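You operate a simulated robot arm through the tools that you are given. There is no shell and no other tool.

Carry out the task below with a simulated two-armed robot. There is one attempt and no reset: what you move stays moved.

JOB
Take the shop cloth from the top of the tall carton and hang it over the handle of the pins drawer.

It is judged by the outcome, as a careful person would: the job done as asked, and still so three seconds after it is handed in. It fails if anything else is knocked over, pushed out of place, dropped, spilled or broken. Flat cloth is picked up by pressing the open fingertips on it (5 to 10 N) and closing them slowly along it; thin cloth reads only 2 to 8 mm in the jaws.

ROBOT AND FRAMES
Two 7-joint arms with two-finger parallel grippers on one trunk, on a base that moves. Base frame: it is fixed to the floor where the robot stands at the start and does not move with it; the origin is under the middle of the robot, x ahead of it, y to its left, z up. Lengths are in m, angles in rad, forces in N, time in s.
The left shoulder is at the start at [0.11, 0.169, 1.311], the right one opposite. With the tool pointing down near the work surface each hand reaches from about 0.1 to 0.64 m from the robot's upright axis, wherever it stands, measured 20 degrees to its own side. Places, roughly: shop cloth [-2.75, 3, 0.5]. Payload 1.57 kg a hand.
The tool frame of a hand sits at the grasp point between the pads (the TCP): z along the fingers, y along the line on which they close. The tips reach 0.03 m beyond it. The gripper opens to 0.08 m. The fingers are 0.017 m wide and 0.012 m thick; the gripper's body (0.04 by 0.082 m) begins 0.08 m behind the TCP.
Orientation is that of the tool frame in the base frame, as a unit quaternion [w, x, y, z]. With the fingers straight down and closing along the base's y, the tool's x points along the base's -x, its y along +y and its z along -z.

CONTROLS
- The arms move only by the tool drive_tool. It takes "left_steps", "right_steps" or both (then of equal length, played together; a hand with none holds still); each is a list of rows, each an object of numbers (a shift or turn left out is 0, a gripper value left out holds the last): "rx", "ry", "rz": the turn, a rotation vector about the base's x, y, z in units of 4 degrees (1.0 is 4 degrees); "x", "y", "z": the shift along the base's x, y, z in units of 25 mm (1.0 is 25 mm); "claw": the gripper command, from -1 (fully open) to 1 (shut), values between in proportion. In form: [{"rx": .., "ry": .., "rz": .., "x": .., "y": .., "z": .., "claw": ..}, ...]. A call has 1 to 20 rows; each row shifts and turns the commanded pose from where the row before left it. A call with a number of a shift or a turn outside -1 to 1 is refused whole. A row lasts 0.2 s, in which the tool goes at most 0.05 m and 0.15 rad; a call with a longer step from one row to the next is refused whole, and so is a gripper value outside its range. A pose out of reach is approached as far as the arm can. The call stops where the force on the tool passes 40 N (or 10 N more than at its start, if that is more) or the arm is blocked; 0.2 s more then pass. Each finger travels about 0.072 m/s and halts on what it meets, pressing with about 23 N; the grip force reading is that of the motor and also rises with nothing between the fingers. The clock runs only during rows and for 0.2 s after the last one: add rows that do not move to give the fingers time. The reply holds the time, the measured pose of the TCP, the force on the tool along the base axes, the opening and the grip force, in the units named above and with some noise, with the torque about the TCP (base axes, N m) and any sound that the robot's microphone picked up.
- Cameras (640 x 400 px; columns grow to the right, rows downward): "scene" is now at [0.1794, -0.0077, 1.5057]; the picture's right is [-0.05, -1.00, 0.00], its down [-0.68, 0.04, -0.73] and it looks along [0.73, -0.04, -0.69] (base axes); focal length 278 px, centre (320, 200). "left" rides on the left gripper at [0.072, 0.007, -0.122] in its tool frame; the picture's right is [-0.09, 1.00, 0.00], its down [-0.84, -0.08, -0.54] and it looks along [-0.54, -0.05, 0.84] (tool axes); focal length 238 px, centre (320, 200). "right" rides on the right gripper at [0.072, -0.007, -0.122] in its tool frame; the picture's right is [0.09, 1.00, 0.00], its down [-0.84, 0.08, -0.54] and it looks along [-0.54, 0.05, 0.84] (tool axes); focal length 238 px, centre (320, 200). There is no depth. A picture from a camera that has moved, and an enlarged one, comes with that camera's place and axes in the base frame and with its lens. The place of the scene camera against the robot may be out by one fixed shift of up to 0.018 m in any direction.
- snapshot(camera): a new picture of that camera. It takes no simulated time.
- slide_trunk(by): slides the trunk up (or, below 0, down) by that many m; the arms and the scene camera ride with it, the base frame stays. It gives what a move gives, with no picture.
- base_move(legs): drives the robot by 1 to 6 legs, each [ahead, left, turn to the left] in m, m and rad, along the robot's own axes; the way and the turn of a leg run together, so that a leg with both is an arc; at most 1.5 m and 3.142 rad a leg. The arms and the cameras ride along, it lands a little off, and it stops where it bumps. It gives what a move gives.
- turn_head(pan, tilt): turns the head with the scene camera to pan (to the left, within 1.501 rad either way) and tilt (down, from -0.506 to 1.204), counted from straight ahead of the robot. It gives what a move gives.
- zoom(camera, box): a new picture of the part [left, top, right, bottom] of that camera's present view, enlarged. It takes no simulated time.
- close_job(): hands the job in; it is judged then, once.

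Nothing tells you exact positions but the pictures and the camera data. Unless the task says otherwise, let go and move clear before handing in.

The tools are called as a command line: name --argument value ..., lists and objects as JSON in quotes. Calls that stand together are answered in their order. drive_tool: Moves the arms, as the interface text tells. Its arguments: {"type":"object","properties":{"left_steps":{"type":"array","items":{"type":"object","properties":{"rx":{"type":"number"},"ry":{"type":"number"},"rz":{"type":"number"},"x":{"type":"number"},"y":{"type":"number"},"z":{"type":"number"},"claw":{"type":"number"}}}},"right_steps":{"type":"array","items":{"type":"object","properties":{"rx":{"type":"number"},"ry":{"type":"number"},"rz":{"type":"number"},"x":{"type":"number"},"y":{"type":"number"},"z":{"type":"number"},"claw":{"type":"number"}}}}},"required":[]} The other tools are called the same way: slide_trunk (by) moves the trunk up or down; base_move (legs) drives the base; turn_head (pan, tilt) turns the head that bears the scene camera; snapshot (camera) takes a picture; zoom (camera, box) takes an enlarged picture of a part of a camera's view; close_job () hands the job in.

At the start:

```text
t: 0.0
left_tcp_pos: [0.4865, 0.1657, 0.7379]
left_tool_rot: [-0.001, -0.001, 1.0, 0.0]
left_ft_force: [0.4, 0.3, 0.1]
left_ft_torque: [0.01, -0.01, -0.02]
left_grip_width: 0.0799
left_grip_force: 0.0
right_tcp_pos: [0.4767, -0.1906, 0.7346]
right_tool_rot: [0.0, 0.0, 1.0, -0.001]
right_ft_force: [-0.4, -0.5, 0.0]
right_ft_torque: [-0.01, 0.0, -0.01]
right_grip_width: 0.0799
right_grip_force: 0.0
trunk travel left (down, up): [-0.625, 0.265]
robot x, y, heading: [-0.0022, -0.0014, -0.001]
head pan, tilt (commanded): [-0.054, 0.756]
```

scene: 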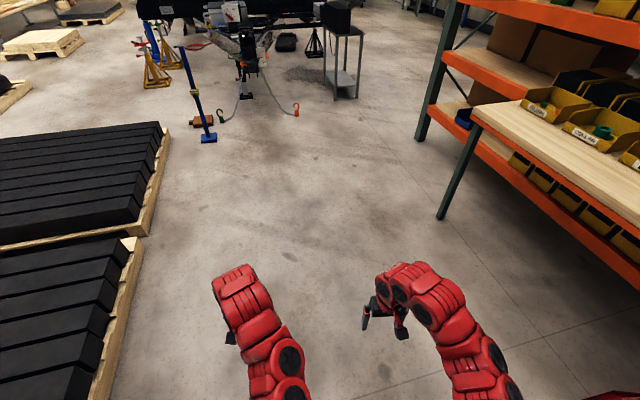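
right: 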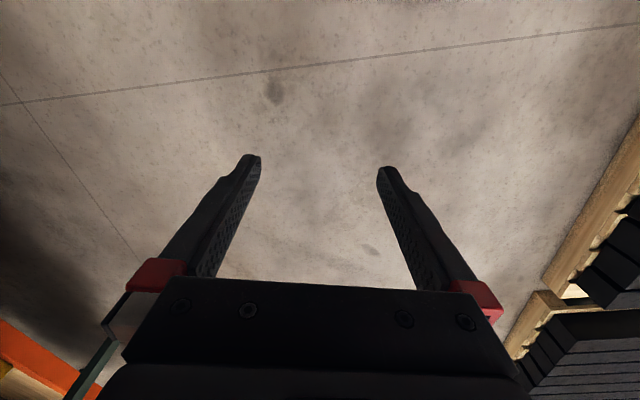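
left: 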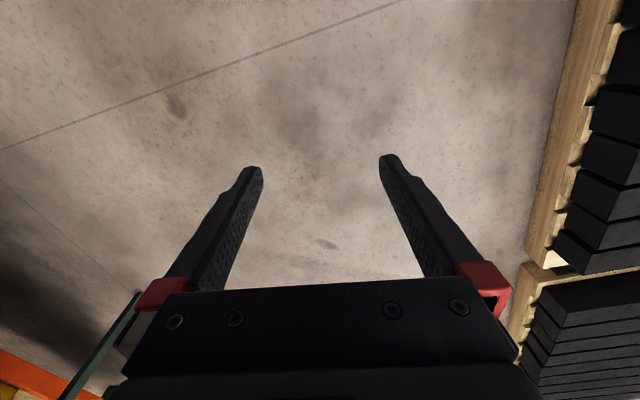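

I see a workshop: pallets with black stock on the left, a rack with bins on the right, and a vehicle frame ahead. The cloth is behind and to my left at about [-2.75, 3, 0.5], so I'll turn the head to look around first.

turn_head --pan 1.5 --tilt 0.4

```text
t: 1.6
left_tcp_pos: [0.4867, 0.1658, 0.7381]
left_tool_rot: [-0.001, 0.0, 1.0, 0.0]
left_ft_force: [-0.3, -0.5, -0.3]
left_ft_torque: [0.0, -0.01, -0.04]
left_grip_width: 0.0799
left_grip_force: 0.0
right_tcp_pos: [0.4768, -0.1909, 0.7336]
right_tool_rot: [0.0, 0.0, 1.0, 0.0]
right_ft_force: [0.7, -0.7, -0.6]
right_ft_torque: [0.02, 0.03, 0.04]
right_grip_width: 0.0799
right_grip_force: 0.0
trunk travel left (down, up): [-0.625, 0.265]
robot x, y, heading: [-0.0034, 0.0023, -0.001]
head pan, tilt (commanded): [1.499, 0.4]
```

snapshot --camera "scene"

turn_head --pan -1.5 --tilt 0.4

snapshot --camera "scene"

```text
taken
camera scene: at [0.1035, 0.0893, 1.5371], right [1.0, -0.07, 0.0], down [-0.03, -0.39, -0.92], along [0.07, 0.92, -0.39], focal length 278 px, centre (320, 200)
```

scene: 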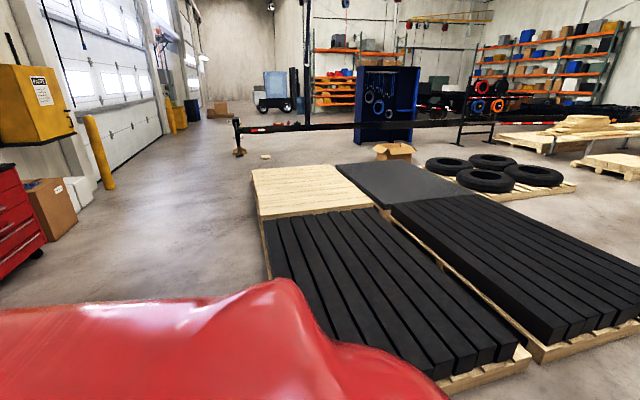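

```text
t: 4.2
left_tcp_pos: [0.4863, 0.165, 0.7371]
left_tool_rot: [0.0, 0.0, 1.0, 0.0]
left_ft_force: [-0.1, -0.1, -0.3]
left_ft_torque: [0.0, 0.0, 0.01]
left_grip_width: 0.0801
left_grip_force: 0.0
right_tcp_pos: [0.477, -0.1912, 0.7348]
right_tool_rot: [0.0, -0.001, 1.0, 0.0]
right_ft_force: [-0.8, 0.5, 0.5]
right_ft_torque: [0.05, 0.04, -0.04]
right_grip_width: 0.0801
right_grip_force: 0.0
trunk travel left (down, up): [-0.625, 0.265]
robot x, y, heading: [-0.0037, -0.0, -0.002]
head pan, tilt (commanded): [-1.499, 0.4]
```

```text
taken
camera scene: at [0.1035, -0.0955, 1.5372], right [-1.0, -0.07, 0.0], down [-0.03, 0.39, -0.92], along [0.07, -0.92, -0.39], focal length 278 px, centre (320, 200)
```

scene: 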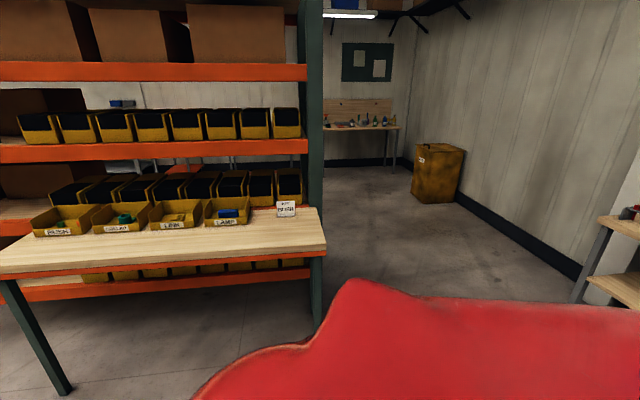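

Left of me there's a red drawer chest, cartons by the wall and a yellow cabinet. I'll turn in place to face that corner and look again.

base_move --legs '[[0, 0, 2.3]]'

turn_head --pan 0 --tilt 0.4

snapshot --camera "scene"

```text
t: 10.1
left_tcp_pos: [-0.4466, 0.2546, 0.7374]
left_tool_rot: [0.0, 0.912, -0.409, 0.0]
left_ft_force: [1.0, -0.2, -0.3]
left_ft_torque: [0.01, -0.02, 0.06]
left_grip_width: 0.0801
left_grip_force: 0.0
right_tcp_pos: [-0.1743, 0.4831, 0.7339]
right_tool_rot: [0.0, 0.912, -0.409, 0.001]
right_ft_force: [-0.4, -0.1, -0.4]
right_ft_torque: [0.0, 0.0, -0.01]
right_grip_width: 0.0802
right_grip_force: 0.1
trunk travel left (down, up): [-0.625, 0.265]
robot x, y, heading: [0.0006, 0.0016, 2.298]
head pan, tilt (commanded): [-1.499, 0.4]
```

```text
t: 11.7
left_tcp_pos: [-0.4481, 0.2544, 0.7372]
left_tool_rot: [0.0, 0.912, -0.41, 0.0]
left_ft_force: [0.9, 0.5, 0.5]
left_ft_torque: [-0.01, 0.01, 0.0]
left_grip_width: 0.0798
left_grip_force: 0.0
right_tcp_pos: [-0.1735, 0.4842, 0.7345]
right_tool_rot: [0.0, 0.912, -0.41, 0.0]
right_ft_force: [-0.5, 1.4, 0.6]
right_ft_torque: [-0.03, 0.01, 0.0]
right_grip_width: 0.08
right_grip_force: 0.1
trunk travel left (down, up): [-0.625, 0.265]
robot x, y, heading: [0.0001, 0.0008, 2.295]
head pan, tilt (commanded): [0.0, 0.4]
```

```text
taken
camera scene: at [-0.0981, 0.1262, 1.5372], right [0.75, 0.66, 0.0], down [0.26, -0.29, -0.92], along [-0.61, 0.69, -0.39], focal length 278 px, centre (320, 200)
```

scene: 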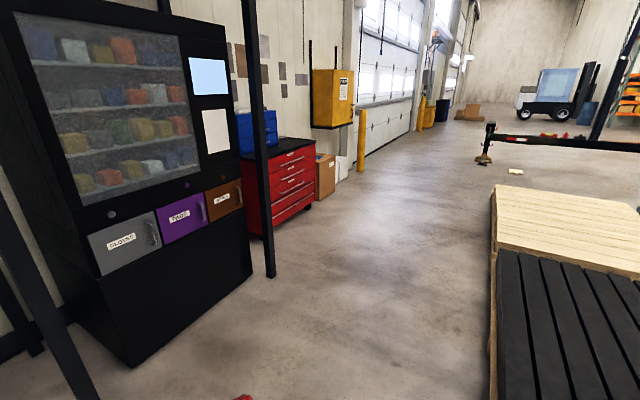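

There's a vending-type cabinet with labelled drawers, a red chest, and a carton next to it. I'll zoom in on the labels and the carton.

zoom --camera "scene" --box '[80, 160, 260, 290]'

zoom --camera "scene" --box '[230, 110, 390, 250]'

```text
3.08 times, centred on (170, 225) of scene
camera zoom: at [-0.0981, 0.1262, 1.5372], right [0.75, 0.66, 0.0], down [0.26, -0.29, -0.92], along [-0.61, 0.69, -0.39], focal length 854 px, centre (782, 123)
```

zoom: 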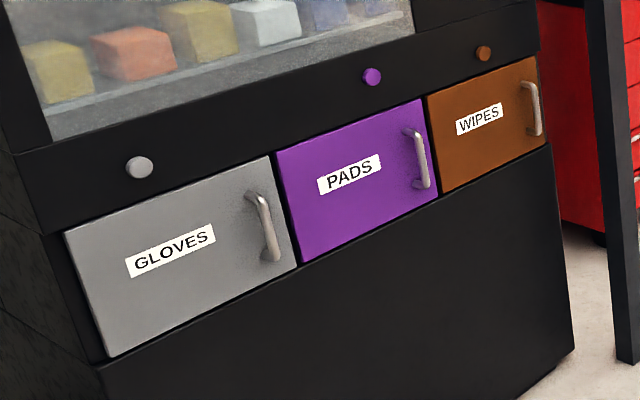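

```text
2.86 times, centred on (310, 180) of scene
camera zoom: at [-0.0981, 0.1262, 1.5372], right [0.75, 0.66, 0.0], down [0.26, -0.29, -0.92], along [-0.61, 0.69, -0.39], focal length 793 px, centre (349, 257)
```

zoom: 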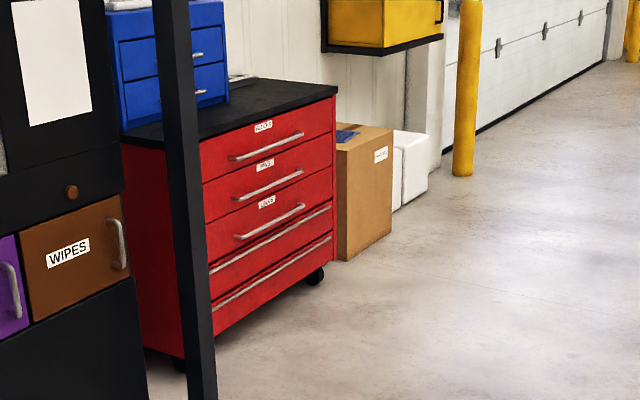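

The blue cloth lies on the carton to the right of the red chest; the chest has three labelled drawers, one seemingly "PINS". I'll drive down the aisle, staying clear of the black post, and look closer.

base_move --legs '[[1.3, -0.25, 0.0]]'

snapshot --camera "scene"

```text
t: 18.3
left_tcp_pos: [-1.1302, 1.3917, 0.7372]
left_tool_rot: [0.0, 0.913, -0.408, 0.0]
left_ft_force: [0.5, 0.2, -0.3]
left_ft_torque: [-0.03, 0.0, -0.02]
left_grip_width: 0.08
left_grip_force: 0.1
right_tcp_pos: [-0.8583, 1.6214, 0.7349]
right_tool_rot: [-0.001, 0.913, -0.409, 0.0]
right_ft_force: [-1.0, -0.3, 0.2]
right_ft_torque: [0.01, -0.03, -0.01]
right_grip_width: 0.08
right_grip_force: 0.0
trunk travel left (down, up): [-0.625, 0.265]
robot x, y, heading: [-0.6829, 1.1395, 2.298]
head pan, tilt (commanded): [0.0, 0.4]
```

```text
taken
camera scene: at [-0.7806, 1.2641, 1.5371], right [0.75, 0.67, 0.0], down [0.26, -0.29, -0.92], along [-0.61, 0.69, -0.39], focal length 278 px, centre (320, 200)
```

scene: 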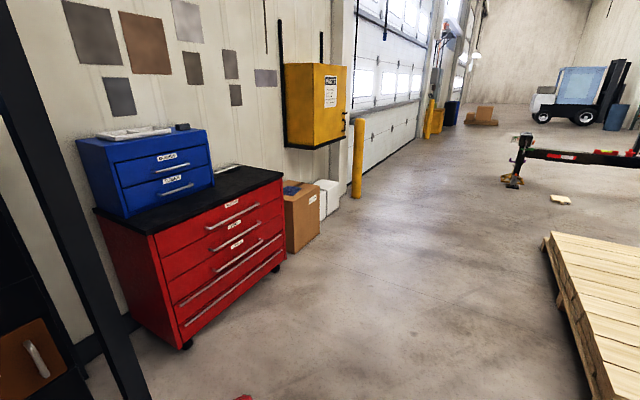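

zoom --camera "scene" --box '[70, 120, 290, 260]'

zoom --camera "scene" --box '[200, 180, 300, 260]'

zoom --camera "scene" --box '[270, 160, 350, 230]'

```text
2.86 times, centred on (180, 190) of scene
camera zoom: at [-0.7806, 1.2641, 1.5371], right [0.75, 0.67, 0.0], down [0.26, -0.29, -0.92], along [-0.61, 0.69, -0.39], focal length 793 px, centre (720, 229)
```

zoom: 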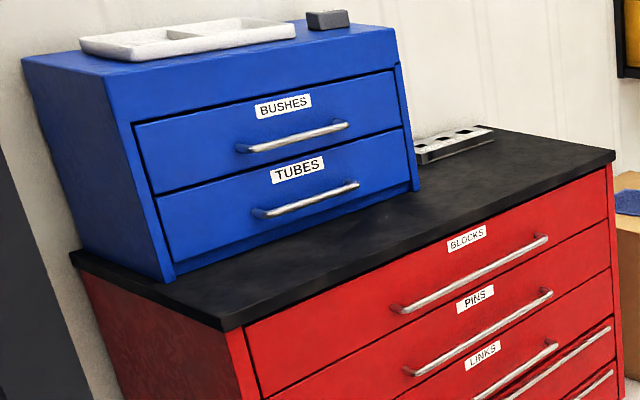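

```text
5.00 times, centred on (250, 220) of scene
camera zoom: at [-0.7806, 1.2641, 1.5371], right [0.75, 0.67, 0.0], down [0.26, -0.29, -0.92], along [-0.61, 0.69, -0.39], focal length 1388 px, centre (670, 100)
```

zoom: 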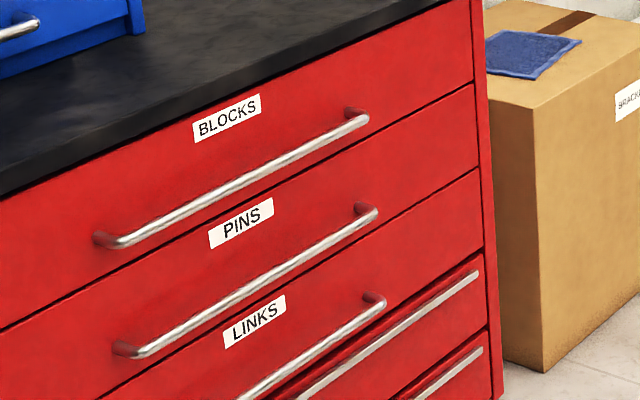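

```text
5.71 times, centred on (310, 195) of scene
camera zoom: at [-0.7806, 1.2641, 1.5371], right [0.75, 0.67, 0.0], down [0.26, -0.29, -0.92], along [-0.61, 0.69, -0.39], focal length 1586 px, centre (377, 229)
```

zoom: 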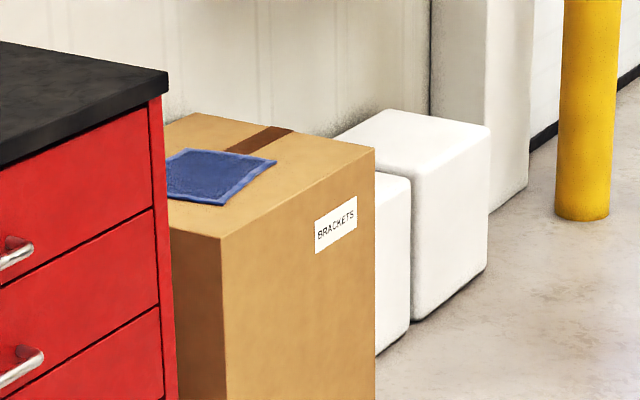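

The "PINS" drawer is the second one of the red chest with a horizontal bar handle, and the blue cloth lies on the "BRACKETS" carton at about (-2.8, 3.1, 0.55). I'll drive to a spot in front of the carton, facing it.

base_move --legs '[[1.1, -0.3, 0.0], [0.95, -0.3, 0.0], [0, 0, 0.843]]'

snapshot --camera "scene"

```text
t: 31.0
left_tcp_pos: [-2.051, 2.9182, 0.7378]
left_tool_rot: [0.0, 1.0, -0.01, -0.001]
left_ft_force: [0.3, 0.6, 0.3]
left_ft_torque: [0.03, 0.02, 0.0]
left_grip_width: 0.08
left_grip_force: 0.0
right_tcp_pos: [-2.0325, 3.274, 0.7354]
right_tool_rot: [-0.001, 1.0, -0.01, 0.001]
right_ft_force: [0.3, -0.3, -0.2]
right_ft_torque: [-0.01, 0.01, -0.01]
right_grip_width: 0.0802
right_grip_force: 0.0
trunk travel left (down, up): [-0.625, 0.265]
robot x, y, heading: [-1.5583, 3.0727, 3.121]
head pan, tilt (commanded): [0.0, 0.4]
```

```text
taken
camera scene: at [-1.7161, 3.0734, 1.5372], right [0.02, 1.0, 0.0], down [0.39, -0.01, -0.92], along [-0.92, 0.02, -0.39], focal length 278 px, centre (320, 200)
```

scene: 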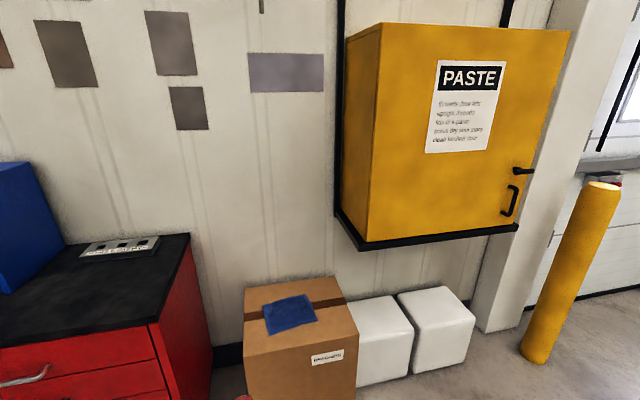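

I see the carton with the cloth ahead, with a wall-mounted yellow "PASTE" cabinet above and to its right, which I must keep clear of. I'll tilt the head down for a better look.

turn_head --pan 0 --tilt 0.75

snapshot --camera "scene"

zoom --camera "scene" --box '[220, 120, 400, 260]'

snapshot --camera "left"

```text
t: 31.9
left_tcp_pos: [-2.0506, 2.919, 0.7377]
left_tool_rot: [0.0, 1.0, -0.01, 0.001]
left_ft_force: [-1.1, -0.6, -0.8]
left_ft_torque: [0.03, -0.03, 0.03]
left_grip_width: 0.0797
left_grip_force: 0.1
right_tcp_pos: [-2.0333, 3.2741, 0.7333]
right_tool_rot: [0.0, 1.0, -0.011, -0.001]
right_ft_force: [-0.8, -0.1, -0.7]
right_ft_torque: [0.01, 0.01, -0.03]
right_grip_width: 0.0801
right_grip_force: 0.0
trunk travel left (down, up): [-0.625, 0.265]
robot x, y, heading: [-1.56, 3.0743, 3.119]
head pan, tilt (commanded): [0.0, 0.75]
```

```text
taken
camera scene: at [-1.7064, 3.0734, 1.5061], right [0.02, 1.0, 0.0], down [0.68, -0.01, -0.73], along [-0.73, 0.02, -0.68], focal length 278 px, centre (320, 200)
```

scene: 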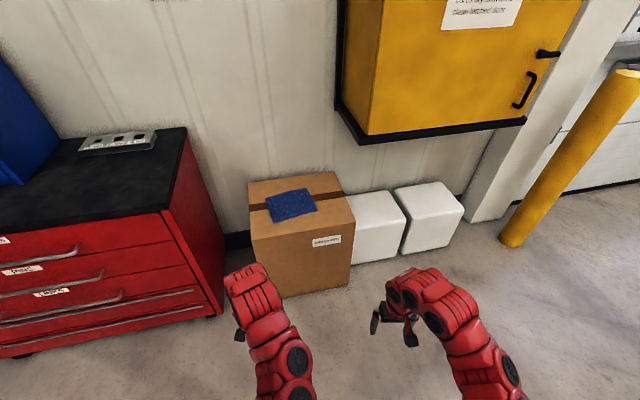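

```text
2.86 times, centred on (310, 190) of scene
camera zoom: at [-1.7064, 3.0734, 1.5061], right [0.02, 1.0, 0.0], down [0.68, -0.01, -0.73], along [-0.73, 0.02, -0.68], focal length 793 px, centre (349, 229)
```

zoom: 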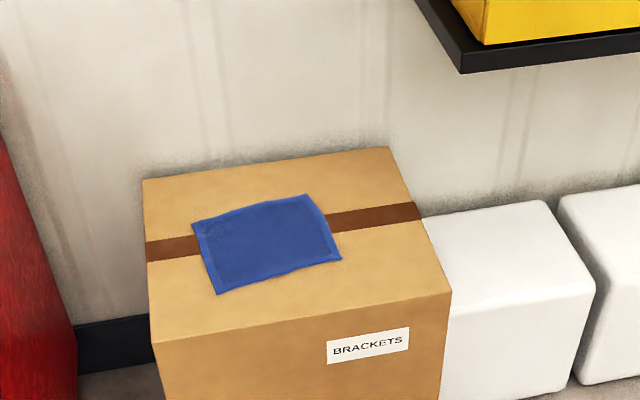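

```text
taken
camera left: at [-1.9783, 2.9103, 0.8596], right [-0.11, -0.99, 0.0], down [-0.83, 0.1, 0.54], along [-0.54, 0.06, -0.84], focal length 238 px, centre (320, 200)
```

left: 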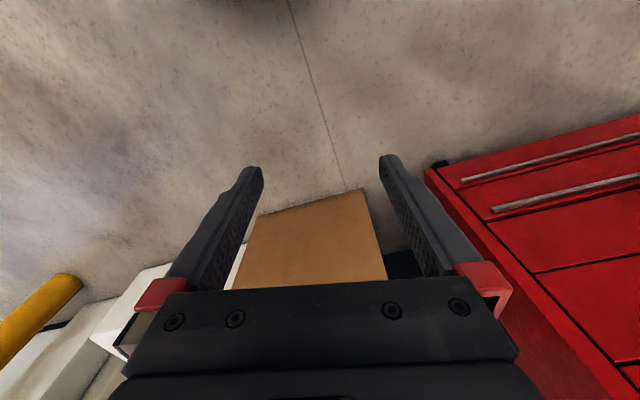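

The carton top is at z≈0.56 with its front edge near x≈-2.5; the cloth is about 0.21 by 0.18 m, its front edge from about (-2.57, 2.88) to (-2.64, 3.08). The cabinet's bottom is at about z 0.95 starting at y≈3.2, so I'll pull the right hand back first and pick with the left.

drive_tool --right_steps '[{"x": 1}, {"x": 1}, {"x": 1}, {"x": 1}, {"x": 1}, {"x": 1}, {"x": 1}, {"x": 1}, {"x": 1}, {"x": 1}]'

snapshot --camera "scene"

```text
t: 34.1
left_tcp_pos: [-2.0504, 2.9181, 0.7371]
left_tool_rot: [0.0, 1.0, -0.01, 0.0]
left_ft_force: [0.3, 0.8, -0.8]
left_ft_torque: [0.02, 0.0, -0.01]
left_grip_width: 0.0798
left_grip_force: 0.0
right_tcp_pos: [-1.865, 3.2861, 0.6635]
right_tool_rot: [-0.001, 1.0, -0.011, 0.001]
right_ft_force: [-1.0, -0.2, -0.4]
right_ft_torque: [0.01, 0.01, -0.03]
right_grip_width: 0.0799
right_grip_force: 0.1
right hand out of reach, approached as far as the arm can: row 5, 6, 7, 8, 9, 10
trunk travel left (down, up): [-0.625, 0.265]
robot x, y, heading: [-1.5607, 3.0734, 3.119]
head pan, tilt (commanded): [0.0, 0.75]
```

```text
taken
camera scene: at [-1.7059, 3.0733, 1.5061], right [0.02, 1.0, 0.0], down [0.68, -0.01, -0.73], along [-0.73, 0.02, -0.68], focal length 278 px, centre (320, 200)
```

scene: 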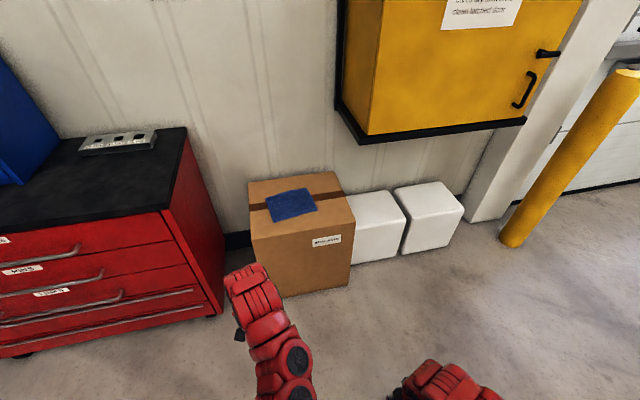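

The right hand is tucked back. Before driving closer I'll look down to see how far the base sticks out.

turn_head --pan 0 --tilt 1.2

snapshot --camera "scene"

```text
t: 35.0
left_tcp_pos: [-2.0503, 2.9196, 0.7373]
left_tool_rot: [0.0, 1.0, -0.01, 0.0]
left_ft_force: [0.4, -0.4, 0.5]
left_ft_torque: [-0.03, -0.01, 0.0]
left_grip_width: 0.08
left_grip_force: 0.0
right_tcp_pos: [-1.8646, 3.2857, 0.664]
right_tool_rot: [-0.001, 1.0, -0.01, 0.001]
right_ft_force: [0.2, -0.2, 0.3]
right_ft_torque: [0.01, 0.03, 0.0]
right_grip_width: 0.0799
right_grip_force: 0.1
trunk travel left (down, up): [-0.625, 0.265]
robot x, y, heading: [-1.5622, 3.0734, 3.123]
head pan, tilt (commanded): [0.0, 1.201]
```

```text
taken
camera scene: at [-1.6794, 3.0728, 1.4744], right [0.02, 1.0, 0.0], down [0.93, -0.02, -0.36], along [-0.36, 0.01, -0.93], focal length 278 px, centre (320, 200)
```

scene: 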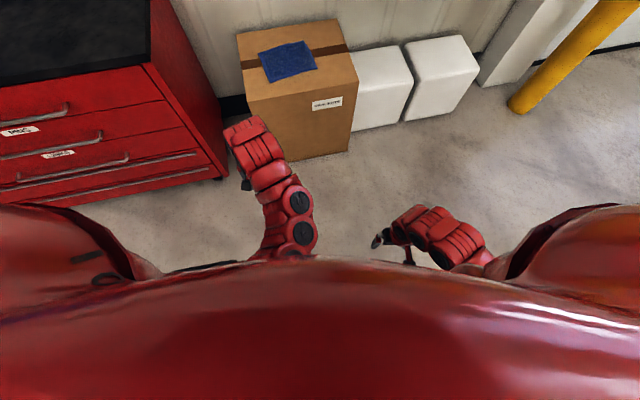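

The torso hides the base, so I'll keep a margin and drive ahead 0.5 m, which leaves over 0.4 m from the robot axis to the carton.

base_move --legs '[[0.3, -0.05, 0.0], [0.2, 0.0, 0.0]]'

turn_head --pan 0.1 --tilt 1.0

snapshot --camera "scene"

snapshot --camera "left"

```text
t: 38.2
left_tcp_pos: [-2.5465, 2.9825, 0.7371]
left_tool_rot: [0.0, 1.0, -0.012, 0.0]
left_ft_force: [-0.5, 0.1, -0.5]
left_ft_torque: [0.02, 0.0, -0.03]
left_grip_width: 0.0801
left_grip_force: 0.1
right_tcp_pos: [-2.3601, 3.3495, 0.6642]
right_tool_rot: [0.0, 1.0, -0.013, 0.001]
right_ft_force: [0.5, 0.1, -0.7]
right_ft_torque: [0.01, -0.01, 0.01]
right_grip_width: 0.0801
right_grip_force: 0.0
trunk travel left (down, up): [-0.625, 0.265]
robot x, y, heading: [-2.0557, 3.1349, 3.117]
head pan, tilt (commanded): [0.0, 1.201]
```

```text
t: 39.0
left_tcp_pos: [-2.5458, 2.9827, 0.7373]
left_tool_rot: [0.0, 1.0, -0.012, 0.001]
left_ft_force: [0.2, -0.4, -0.1]
left_ft_torque: [-0.01, -0.03, -0.02]
left_grip_width: 0.08
left_grip_force: 0.0
right_tcp_pos: [-2.3597, 3.3485, 0.6644]
right_tool_rot: [0.0, 1.0, -0.012, 0.001]
right_ft_force: [-0.7, 0.5, 0.1]
right_ft_torque: [-0.05, 0.02, 0.01]
right_grip_width: 0.0802
right_grip_force: 0.0
trunk travel left (down, up): [-0.625, 0.265]
robot x, y, heading: [-2.0557, 3.1365, 3.118]
head pan, tilt (commanded): [0.099, 1.0]
```

```text
taken
camera scene: at [-2.1881, 3.129, 1.4869], right [-0.07, 1.0, 0.0], down [0.84, 0.06, -0.54], along [-0.54, -0.04, -0.84], focal length 278 px, centre (320, 200)
```

scene: 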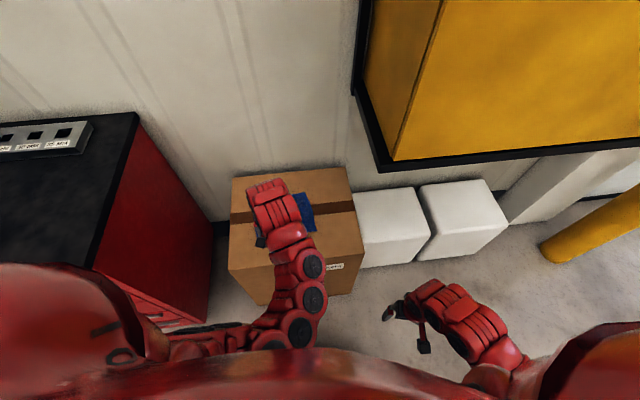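

```text
taken
camera left: at [-2.4741, 2.9738, 0.8597], right [-0.12, -0.99, 0.0], down [-0.83, 0.1, 0.54], along [-0.54, 0.06, -0.84], focal length 238 px, centre (320, 200)
```

left: 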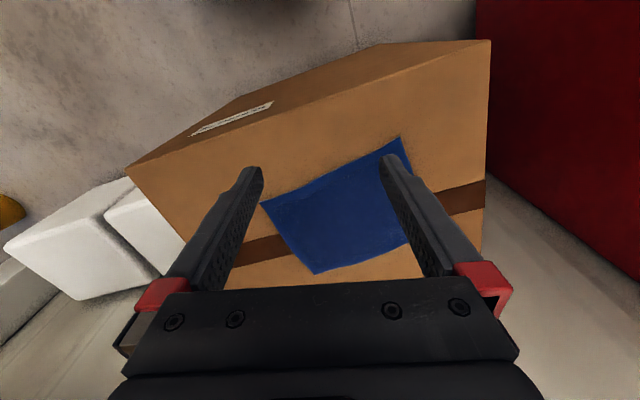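

The wrist camera now shows the cloth clearly: front edge from about (-2.584, 2.880) to (-2.660, 3.084), turned about 20° from the y axis. I'll turn the left tool so it closes along that edge, move it above the edge's middle, and half-close the gripper.

drive_tool --left_steps '[{"x": -0.6, "y": -0.04, "rz": 0.9, "claw": -0.25}, {"x": -0.6, "y": -0.04, "rz": 0.9}, {"x": -0.6, "y": -0.04, "rz": 0.9}, {"x": -0.6, "y": -0.04, "rz": 0.9}, {"x": -0.6, "y": -0.04, "rz": 0.9}, {"x": -0.6, "y": -0.04, "rz": 0.9}, {}]'

slide_trunk --by -0.09

snapshot --camera "left"

snapshot --camera "scene"

```text
t: 40.5
left_tcp_pos: [-2.6355, 2.9773, 0.7381]
left_tool_rot: [0.0, 0.984, 0.176, 0.0]
left_ft_force: [-0.2, -0.1, 0.2]
left_ft_torque: [0.02, -0.02, -0.02]
left_grip_width: 0.0502
left_grip_force: 0.1
right_tcp_pos: [-2.3606, 3.3492, 0.6641]
right_tool_rot: [0.0, 1.0, -0.013, 0.002]
right_ft_force: [0.0, -0.1, -0.1]
right_ft_torque: [-0.01, 0.0, -0.02]
right_grip_width: 0.0802
right_grip_force: 0.0
trunk travel left (down, up): [-0.625, 0.265]
robot x, y, heading: [-2.0553, 3.1324, 3.115]
head pan, tilt (commanded): [0.099, 1.0]
```

```text
t: 41.8
left_tcp_pos: [-2.6357, 2.9755, 0.647]
left_tool_rot: [0.0, 0.985, 0.175, 0.0]
left_ft_force: [0.6, -0.1, 0.1]
left_ft_torque: [0.01, 0.0, 0.02]
left_grip_width: 0.05
left_grip_force: 0.1
right_tcp_pos: [-2.3598, 3.3504, 0.5742]
right_tool_rot: [0.001, 1.0, -0.013, 0.001]
right_ft_force: [0.2, 0.9, 0.2]
right_ft_torque: [-0.01, 0.06, 0.02]
right_grip_width: 0.0802
right_grip_force: 0.0
trunk travel left (down, up): [-0.535, 0.355]
robot x, y, heading: [-2.0567, 3.1346, 3.118]
head pan, tilt (commanded): [0.099, 1.0]
```

```text
taken
camera left: at [-2.5655, 2.9947, 0.7698], right [0.26, -0.97, 0.0], down [-0.81, -0.22, 0.54], along [-0.52, -0.14, -0.84], focal length 238 px, centre (320, 200)
```

left: 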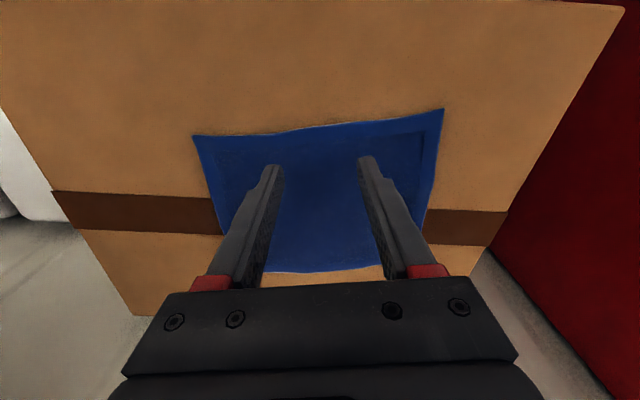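

```text
taken
camera scene: at [-2.1883, 3.1289, 1.397], right [-0.08, 1.0, 0.0], down [0.84, 0.06, -0.54], along [-0.54, -0.04, -0.84], focal length 278 px, centre (320, 200)
```

scene: 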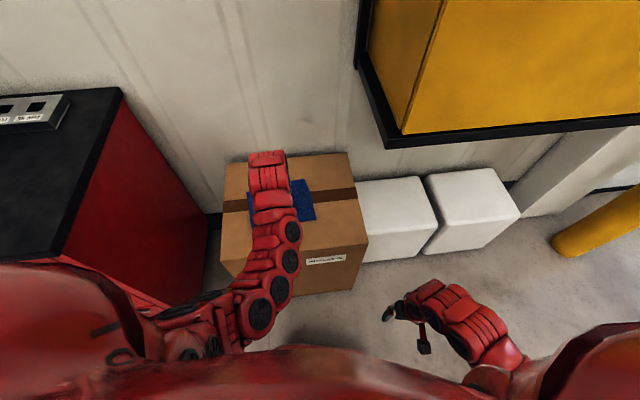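

The cloth is confirmed with its surface at z≈0.56; the fingertips straddle the middle of the front edge, about 17 mm inside it. I'll lower to just above the surface.

drive_tool --left_steps '[{"z": -0.5}, {"z": -0.5}, {"z": -0.5}, {"z": -0.3}, {}]'

snapshot --camera "left"

```text
t: 43.0
left_tcp_pos: [-2.6346, 2.9753, 0.603]
left_tool_rot: [0.0, 0.984, 0.176, 0.0]
left_ft_force: [0.2, 0.0, 0.1]
left_ft_torque: [0.0, -0.02, 0.02]
left_grip_width: 0.05
left_grip_force: 0.1
right_tcp_pos: [-2.3598, 3.3493, 0.5741]
right_tool_rot: [0.0, 1.0, -0.012, 0.001]
right_ft_force: [-0.6, 0.4, 0.3]
right_ft_torque: [-0.02, 0.01, 0.02]
right_grip_width: 0.0803
right_grip_force: 0.1
trunk travel left (down, up): [-0.535, 0.355]
robot x, y, heading: [-2.0581, 3.1346, 3.121]
head pan, tilt (commanded): [0.099, 1.0]
```

```text
taken
camera left: at [-2.5656, 2.9944, 0.725], right [0.26, -0.97, 0.0], down [-0.81, -0.22, 0.54], along [-0.52, -0.14, -0.84], focal length 238 px, centre (320, 200)
```

left: 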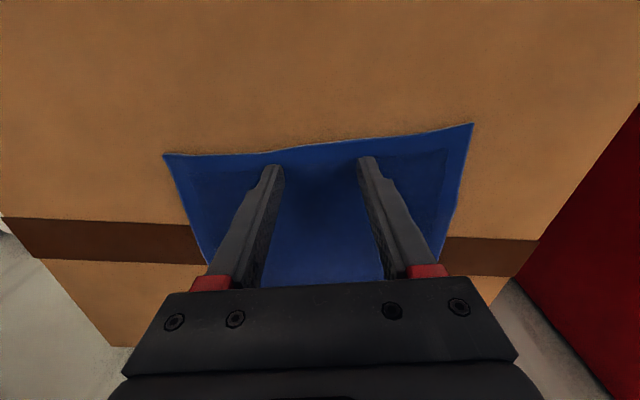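

The tips are about 1 cm above the cloth, both just inside the front edge. I'll lower in small steps and watch the force.

drive_tool --left_steps '[{"z": -0.1}, {"z": -0.1}, {"z": -0.1}, {"z": -0.1}]'

```text
t: 44.0
left_tcp_pos: [-2.6347, 2.9763, 0.5926]
left_tool_rot: [-0.001, 0.984, 0.177, -0.002]
left_ft_force: [0.1, 0.1, 5.7]
left_ft_torque: [-0.02, 0.01, -0.01]
left_grip_width: 0.0498
left_grip_force: 0.1
right_tcp_pos: [-2.3584, 3.3497, 0.5748]
right_tool_rot: [-0.001, 1.0, -0.012, -0.001]
right_ft_force: [-0.7, 1.0, 0.4]
right_ft_torque: [-0.01, -0.04, -0.05]
right_grip_width: 0.0801
right_grip_force: 0.0
trunk travel left (down, up): [-0.535, 0.355]
robot x, y, heading: [-2.0594, 3.1366, 3.12]
head pan, tilt (commanded): [0.099, 1.0]
```

Contact force is 5.7 N, in the right range. Now I'll close the fingers slowly along the cloth.

drive_tool --left_steps '[{"z": -0.03, "claw": -0.2}, {"claw": -0.14}, {"claw": -0.08}, {"claw": -0.02}, {"claw": 0.04}, {"claw": 0.1}, {"claw": 0.16}, {"claw": 0.22}, {"claw": 0.28}, {"claw": 0.34}]'

snapshot --camera "left"

```text
t: 46.2
left_tcp_pos: [-2.6348, 2.977, 0.5934]
left_tool_rot: [0.0, 0.984, 0.176, -0.001]
left_ft_force: [-1.3, 0.6, 15.6]
left_ft_torque: [0.0, -0.02, -0.01]
left_grip_width: 0.0269
left_grip_force: 0.7
right_tcp_pos: [-2.3599, 3.3485, 0.5741]
right_tool_rot: [-0.001, 1.0, -0.013, 0.0]
right_ft_force: [-0.3, 0.3, 0.7]
right_ft_torque: [-0.01, 0.02, -0.02]
right_grip_width: 0.08
right_grip_force: 0.1
trunk travel left (down, up): [-0.535, 0.355]
robot x, y, heading: [-2.0541, 3.1346, 3.117]
head pan, tilt (commanded): [0.099, 1.0]
```

```text
taken
camera left: at [-2.5643, 2.9948, 0.7147], right [0.26, -0.97, 0.0], down [-0.81, -0.22, 0.54], along [-0.53, -0.14, -0.84], focal length 238 px, centre (320, 200)
```

left: 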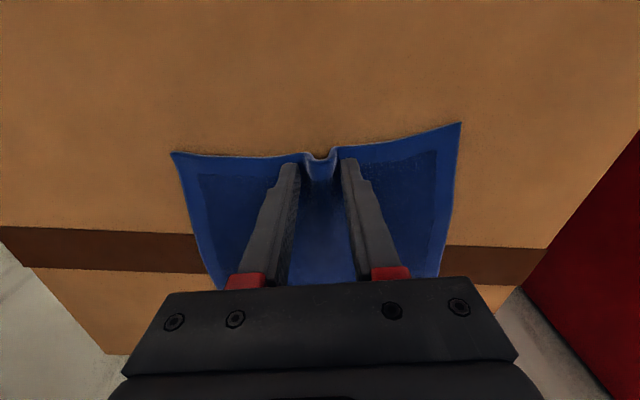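

A fold is forming between the tips, but the force has climbed to 15.6 N, so I'll ease up by half a millimetre and keep closing.

drive_tool --left_steps '[{"z": 0.02, "claw": 0.38}, {"claw": 0.44}, {"claw": 0.5}, {"claw": 0.56}, {"claw": 0.62}, {"claw": 0.68}, {"claw": 0.74}, {"claw": 0.8}, {"claw": 0.86}, {"claw": 0.92}, {"claw": 1.0}, {}, {}]'

snapshot --camera "left"

```text
t: 49.0
left_tcp_pos: [-2.6342, 2.9764, 0.5923]
left_tool_rot: [-0.001, 0.984, 0.176, -0.001]
left_ft_force: [0.1, -0.8, 11.3]
left_ft_torque: [-0.03, 0.02, -0.02]
left_grip_width: 0.007
left_grip_force: 22.7
right_tcp_pos: [-2.3598, 3.3495, 0.5742]
right_tool_rot: [0.0, 1.0, -0.012, 0.0]
right_ft_force: [-0.1, 0.0, 0.1]
right_ft_torque: [-0.01, 0.01, 0.03]
right_grip_width: 0.08
right_grip_force: 0.1
trunk travel left (down, up): [-0.535, 0.355]
robot x, y, heading: [-2.0562, 3.1375, 3.112]
head pan, tilt (commanded): [0.099, 1.0]
```

```text
taken
camera left: at [-2.565, 2.9947, 0.7149], right [0.26, -0.97, 0.0], down [-0.81, -0.22, 0.54], along [-0.52, -0.14, -0.84], focal length 238 px, centre (320, 200)
```

left: 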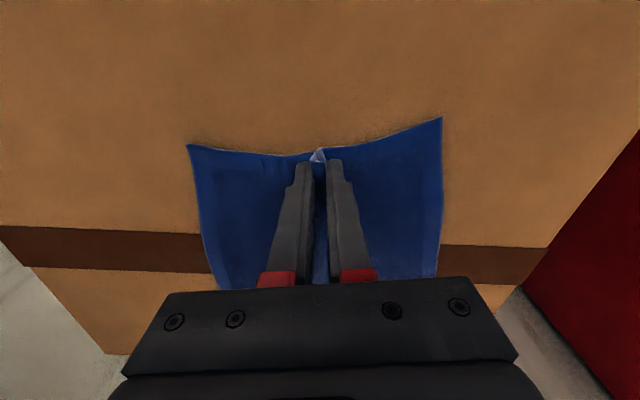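

The jaws hold a fold of cloth at 7 mm width with about 23 N of grip. I'll lift slowly.

drive_tool --left_steps '[{"z": 0.3}, {"z": 0.4}, {"z": 0.5}, {"z": 0.6}, {"z": 0.7}, {"z": 0.7}, {"z": 0.7}, {"z": 0.7}, {"z": 0.7}, {"z": 0.7}, {}]'

snapshot --camera "left"

snapshot --camera "scene"

```text
t: 51.4
left_tcp_pos: [-2.6374, 2.9761, 0.7281]
left_tool_rot: [0.0, 0.984, 0.176, -0.002]
left_ft_force: [0.1, -0.4, 0.0]
left_ft_torque: [0.03, -0.03, 0.0]
left_grip_width: 0.0065
left_grip_force: 22.7
left hand out of reach, approached as far as the arm can: row 10
right_tcp_pos: [-2.3601, 3.3492, 0.5729]
right_tool_rot: [0.0, 1.0, -0.013, 0.001]
right_ft_force: [-0.9, -0.2, 0.8]
right_ft_torque: [-0.02, 0.0, 0.0]
right_grip_width: 0.08
right_grip_force: 0.1
trunk travel left (down, up): [-0.535, 0.355]
robot x, y, heading: [-2.0569, 3.1355, 3.116]
head pan, tilt (commanded): [0.099, 1.0]
```

```text
taken
camera left: at [-2.5665, 2.9951, 0.8499], right [0.26, -0.97, 0.0], down [-0.81, -0.22, 0.54], along [-0.53, -0.14, -0.84], focal length 238 px, centre (320, 200)
```

left: 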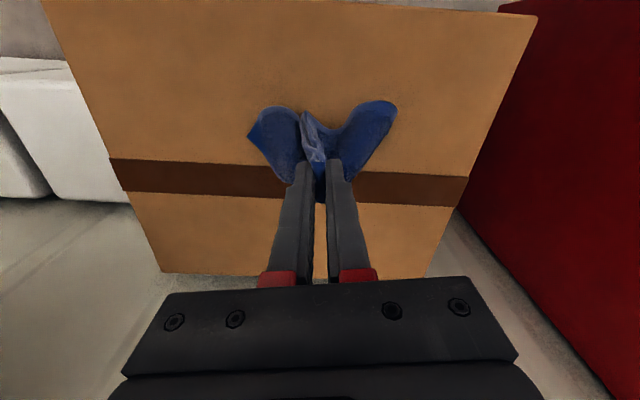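

```text
taken
camera scene: at [-2.1885, 3.1289, 1.3969], right [-0.08, 1.0, 0.0], down [0.84, 0.06, -0.54], along [-0.54, -0.04, -0.84], focal length 278 px, centre (320, 200)
```

scene: 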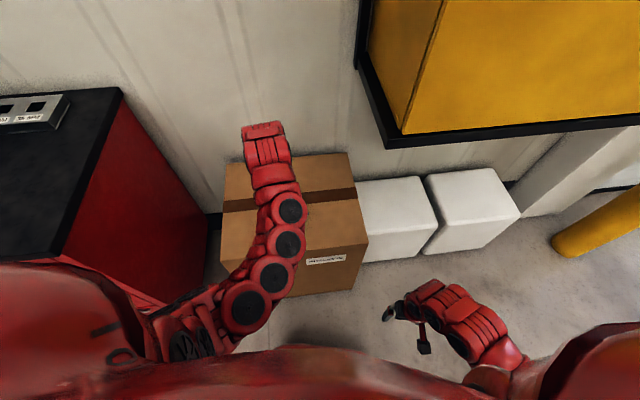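

The cloth is in hand and off the carton. I'll raise the trunk, then back straight away from the carton.

slide_trunk --by 0.15

base_move --legs '[[-0.65, 0.0, 0.0]]'

snapshot --camera "left"

turn_head --pan 0.7 --tilt 0.6

snapshot --camera "scene"

```text
t: 53.1
left_tcp_pos: [-2.637, 2.9753, 0.8786]
left_tool_rot: [0.0, 0.985, 0.175, -0.001]
left_ft_force: [-0.4, -0.1, 0.1]
left_ft_torque: [0.02, 0.01, -0.03]
left_grip_width: 0.0065
left_grip_force: 23.2
right_tcp_pos: [-2.3606, 3.3497, 0.7243]
right_tool_rot: [0.0, 1.0, -0.012, 0.001]
right_ft_force: [0.3, -0.2, 0.5]
right_ft_torque: [0.05, 0.01, 0.01]
right_grip_width: 0.08
right_grip_force: 0.0
trunk travel left (down, up): [-0.685, 0.205]
robot x, y, heading: [-2.0574, 3.1362, 3.115]
head pan, tilt (commanded): [0.099, 1.0]
```

```text
t: 56.8
left_tcp_pos: [-1.9884, 2.9599, 0.8786]
left_tool_rot: [0.001, 0.984, 0.177, -0.001]
left_ft_force: [-0.7, 0.2, -0.2]
left_ft_torque: [0.02, 0.02, 0.0]
left_grip_width: 0.0062
left_grip_force: 23.6
right_tcp_pos: [-1.7117, 3.3344, 0.7256]
right_tool_rot: [0.0, 1.0, -0.011, 0.001]
right_ft_force: [0.3, 0.7, 0.3]
right_ft_torque: [-0.01, 0.05, 0.0]
right_grip_width: 0.0801
right_grip_force: 0.1
trunk travel left (down, up): [-0.685, 0.205]
robot x, y, heading: [-1.4082, 3.1177, 3.116]
head pan, tilt (commanded): [0.099, 1.0]
```

```text
taken
camera left: at [-1.9179, 2.9793, 0.9999], right [0.26, -0.97, 0.0], down [-0.81, -0.22, 0.54], along [-0.53, -0.14, -0.84], focal length 238 px, centre (320, 200)
```

left: 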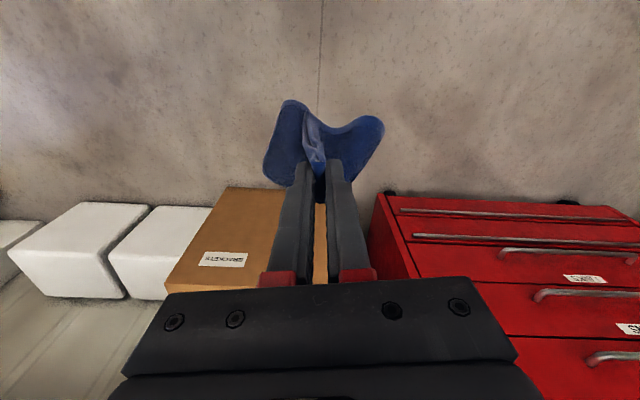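

```text
t: 57.8
left_tcp_pos: [-1.9884, 2.9599, 0.8773]
left_tool_rot: [0.001, 0.984, 0.177, -0.001]
left_ft_force: [-0.7, -0.6, -0.6]
left_ft_torque: [0.01, 0.0, -0.01]
left_grip_width: 0.0064
left_grip_force: 22.9
right_tcp_pos: [-1.7125, 3.3324, 0.7244]
right_tool_rot: [0.0, 1.0, -0.011, 0.001]
right_ft_force: [-0.2, 0.5, -0.3]
right_ft_torque: [0.03, -0.01, -0.02]
right_grip_width: 0.0799
right_grip_force: 0.0
trunk travel left (down, up): [-0.685, 0.205]
robot x, y, heading: [-1.4072, 3.1197, 3.12]
head pan, tilt (commanded): [0.7, 0.6]
```

```text
taken
camera scene: at [-1.5397, 3.0637, 1.5789], right [-0.63, 0.78, 0.0], down [0.44, 0.35, -0.82], along [-0.64, -0.52, -0.57], focal length 278 px, centre (320, 200)
```

scene: 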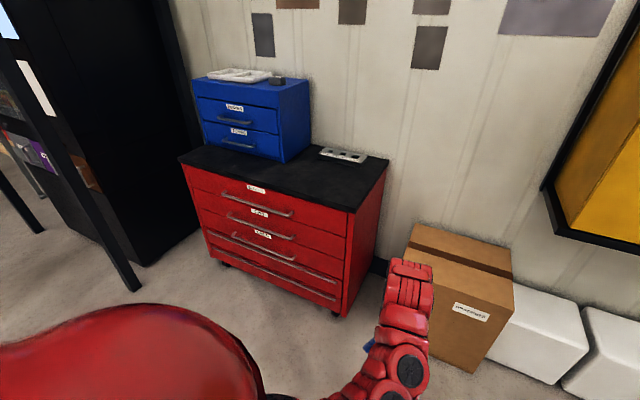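

The carton stayed put and the whole chest is now in view. I'll zoom in to locate the pins drawer handle.

zoom --camera "scene" --box '[190, 170, 370, 290]'

```text
3.33 times, centred on (280, 230) of scene
camera zoom: at [-1.5397, 3.0637, 1.5789], right [-0.63, 0.78, 0.0], down [0.44, 0.35, -0.82], along [-0.64, -0.52, -0.57], focal length 925 px, centre (453, 100)
```

zoom: 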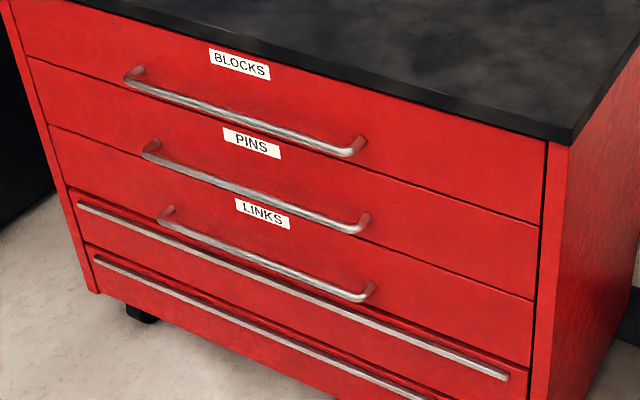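

From two views the PINS handle is a bar running from about (-2.19, 1.88) to (-2.27, 2.29) at z≈0.62, standing ~35 mm off the drawer face, with the BLOCKS handle ~0.15 m above it; the chest is turned ~11°. I'll move sideways to stand squarely in front of the chest at a distance.

base_move --legs '[[-0.075, 0.68, 0.0], [0, 0, 0.217]]'

turn_head --pan 0.0 --tilt 0.7

snapshot --camera "scene"

snapshot --camera "left"

```text
t: 62.3
left_tcp_pos: [-1.8704, 2.1461, 0.8786]
left_tool_rot: [0.001, 0.957, 0.29, -0.001]
left_ft_force: [-0.4, 0.3, 0.0]
left_ft_torque: [0.02, -0.02, 0.0]
left_grip_width: 0.0063
left_grip_force: 23.5
right_tcp_pos: [-1.687, 2.5724, 0.7261]
right_tool_rot: [0.0, 0.994, 0.106, 0.001]
right_ft_force: [-0.2, -0.2, 0.5]
right_ft_torque: [-0.03, -0.03, 0.02]
right_grip_width: 0.0799
right_grip_force: 0.0
trunk travel left (down, up): [-0.685, 0.205]
robot x, y, heading: [-1.3405, 2.4357, -2.932]
head pan, tilt (commanded): [0.7, 0.6]
```

```text
t: 63.4
left_tcp_pos: [-1.8703, 2.1462, 0.8773]
left_tool_rot: [0.001, 0.957, 0.29, -0.002]
left_ft_force: [0.0, -0.5, -0.4]
left_ft_torque: [0.02, -0.02, 0.0]
left_grip_width: 0.0065
left_grip_force: 22.9
right_tcp_pos: [-1.6869, 2.5732, 0.7252]
right_tool_rot: [-0.001, 0.994, 0.105, 0.001]
right_ft_force: [-0.6, 0.6, -0.6]
right_ft_torque: [-0.01, 0.0, 0.0]
right_grip_width: 0.0799
right_grip_force: 0.2
trunk travel left (down, up): [-0.685, 0.205]
robot x, y, heading: [-1.3407, 2.4347, -2.937]
head pan, tilt (commanded): [0.0, 0.7]
```

```text
taken
camera scene: at [-1.4867, 2.3976, 1.5703], right [-0.21, 0.98, 0.0], down [0.63, 0.14, -0.76], along [-0.75, -0.16, -0.64], focal length 278 px, centre (320, 200)
```

scene: 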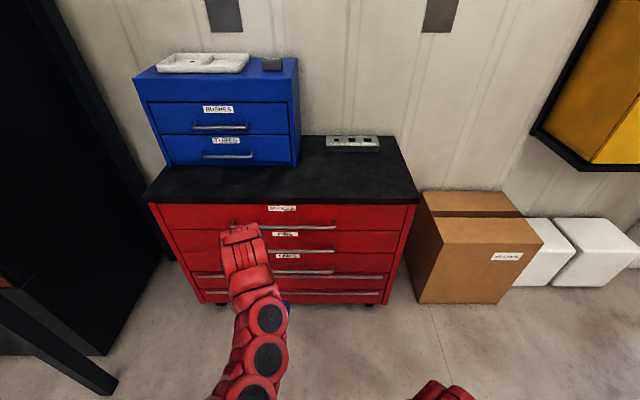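

```text
taken
camera left: at [-1.8063, 2.1803, 0.9998], right [0.48, -0.88, 0.0], down [-0.74, -0.4, 0.54], along [-0.48, -0.26, -0.84], focal length 238 px, centre (320, 200)
```

left: 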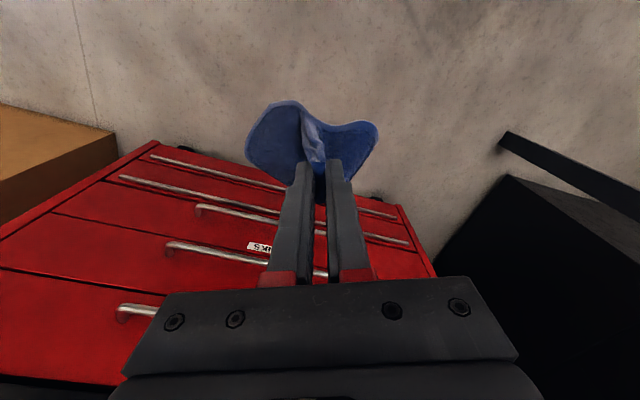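

I'm square to the chest now. I'll turn the tool to line up with the drawer face, then pitch the fingers forward towards the drawer while still well clear of it.

drive_tool --left_steps '[{"rz": -0.92}, {"rz": -0.92}, {"rz": -0.92}, {"rz": -0.92}, {"rz": -0.92}, {"rz": -0.92}, {"rx": -0.2, "ry": 0.98, "x": -0.5, "y": -0.1}, {"rx": -0.2, "ry": 0.98, "x": -0.5, "y": -0.1}, {"rx": -0.2, "ry": 0.98, "x": -0.5, "y": -0.1}, {"rx": -0.2, "ry": 0.98, "x": -0.5, "y": -0.1}, {"rx": -0.2, "ry": 0.98, "x": -0.5, "y": -0.1}, {"rx": -0.2, "ry": 0.98, "x": -0.5, "y": -0.1}, {}]'

snapshot --camera "scene"

snapshot --camera "left"

```text
t: 66.2
left_tcp_pos: [-1.9454, 2.13, 0.8788]
left_tool_rot: [0.022, 0.973, 0.1, -0.209]
left_ft_force: [-0.2, -0.9, 0.4]
left_ft_torque: [0.0, 0.03, 0.0]
left_grip_width: 0.0058
left_grip_force: 23.0
right_tcp_pos: [-1.6871, 2.5732, 0.7242]
right_tool_rot: [0.001, 0.994, 0.106, 0.001]
right_ft_force: [-0.6, -0.6, 0.4]
right_ft_torque: [-0.02, 0.01, -0.02]
right_grip_width: 0.0799
right_grip_force: 0.1
trunk travel left (down, up): [-0.685, 0.205]
robot x, y, heading: [-1.3449, 2.434, -2.931]
head pan, tilt (commanded): [0.0, 0.7]
```

```text
taken
camera scene: at [-1.4867, 2.3977, 1.5703], right [-0.21, 0.98, 0.0], down [0.63, 0.13, -0.76], along [-0.75, -0.16, -0.64], focal length 278 px, centre (320, 200)
```

scene: 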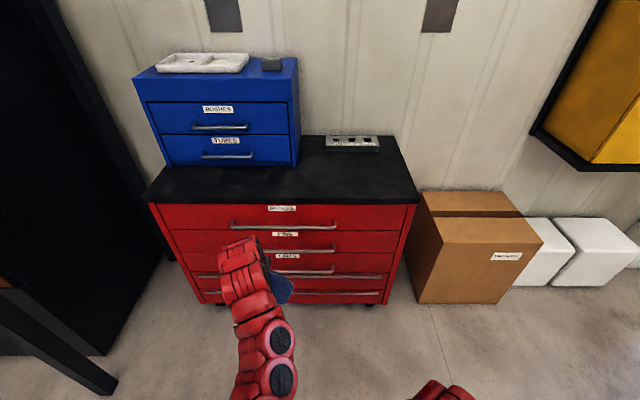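

```text
taken
camera left: at [-1.8301, 2.1473, 0.9606], right [0.12, -0.99, 0.04], down [-0.54, -0.03, 0.84], along [-0.83, -0.12, -0.54], focal length 238 px, centre (320, 200)
```

left: 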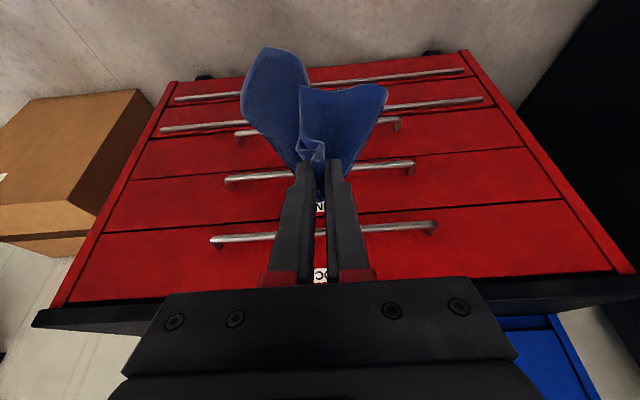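

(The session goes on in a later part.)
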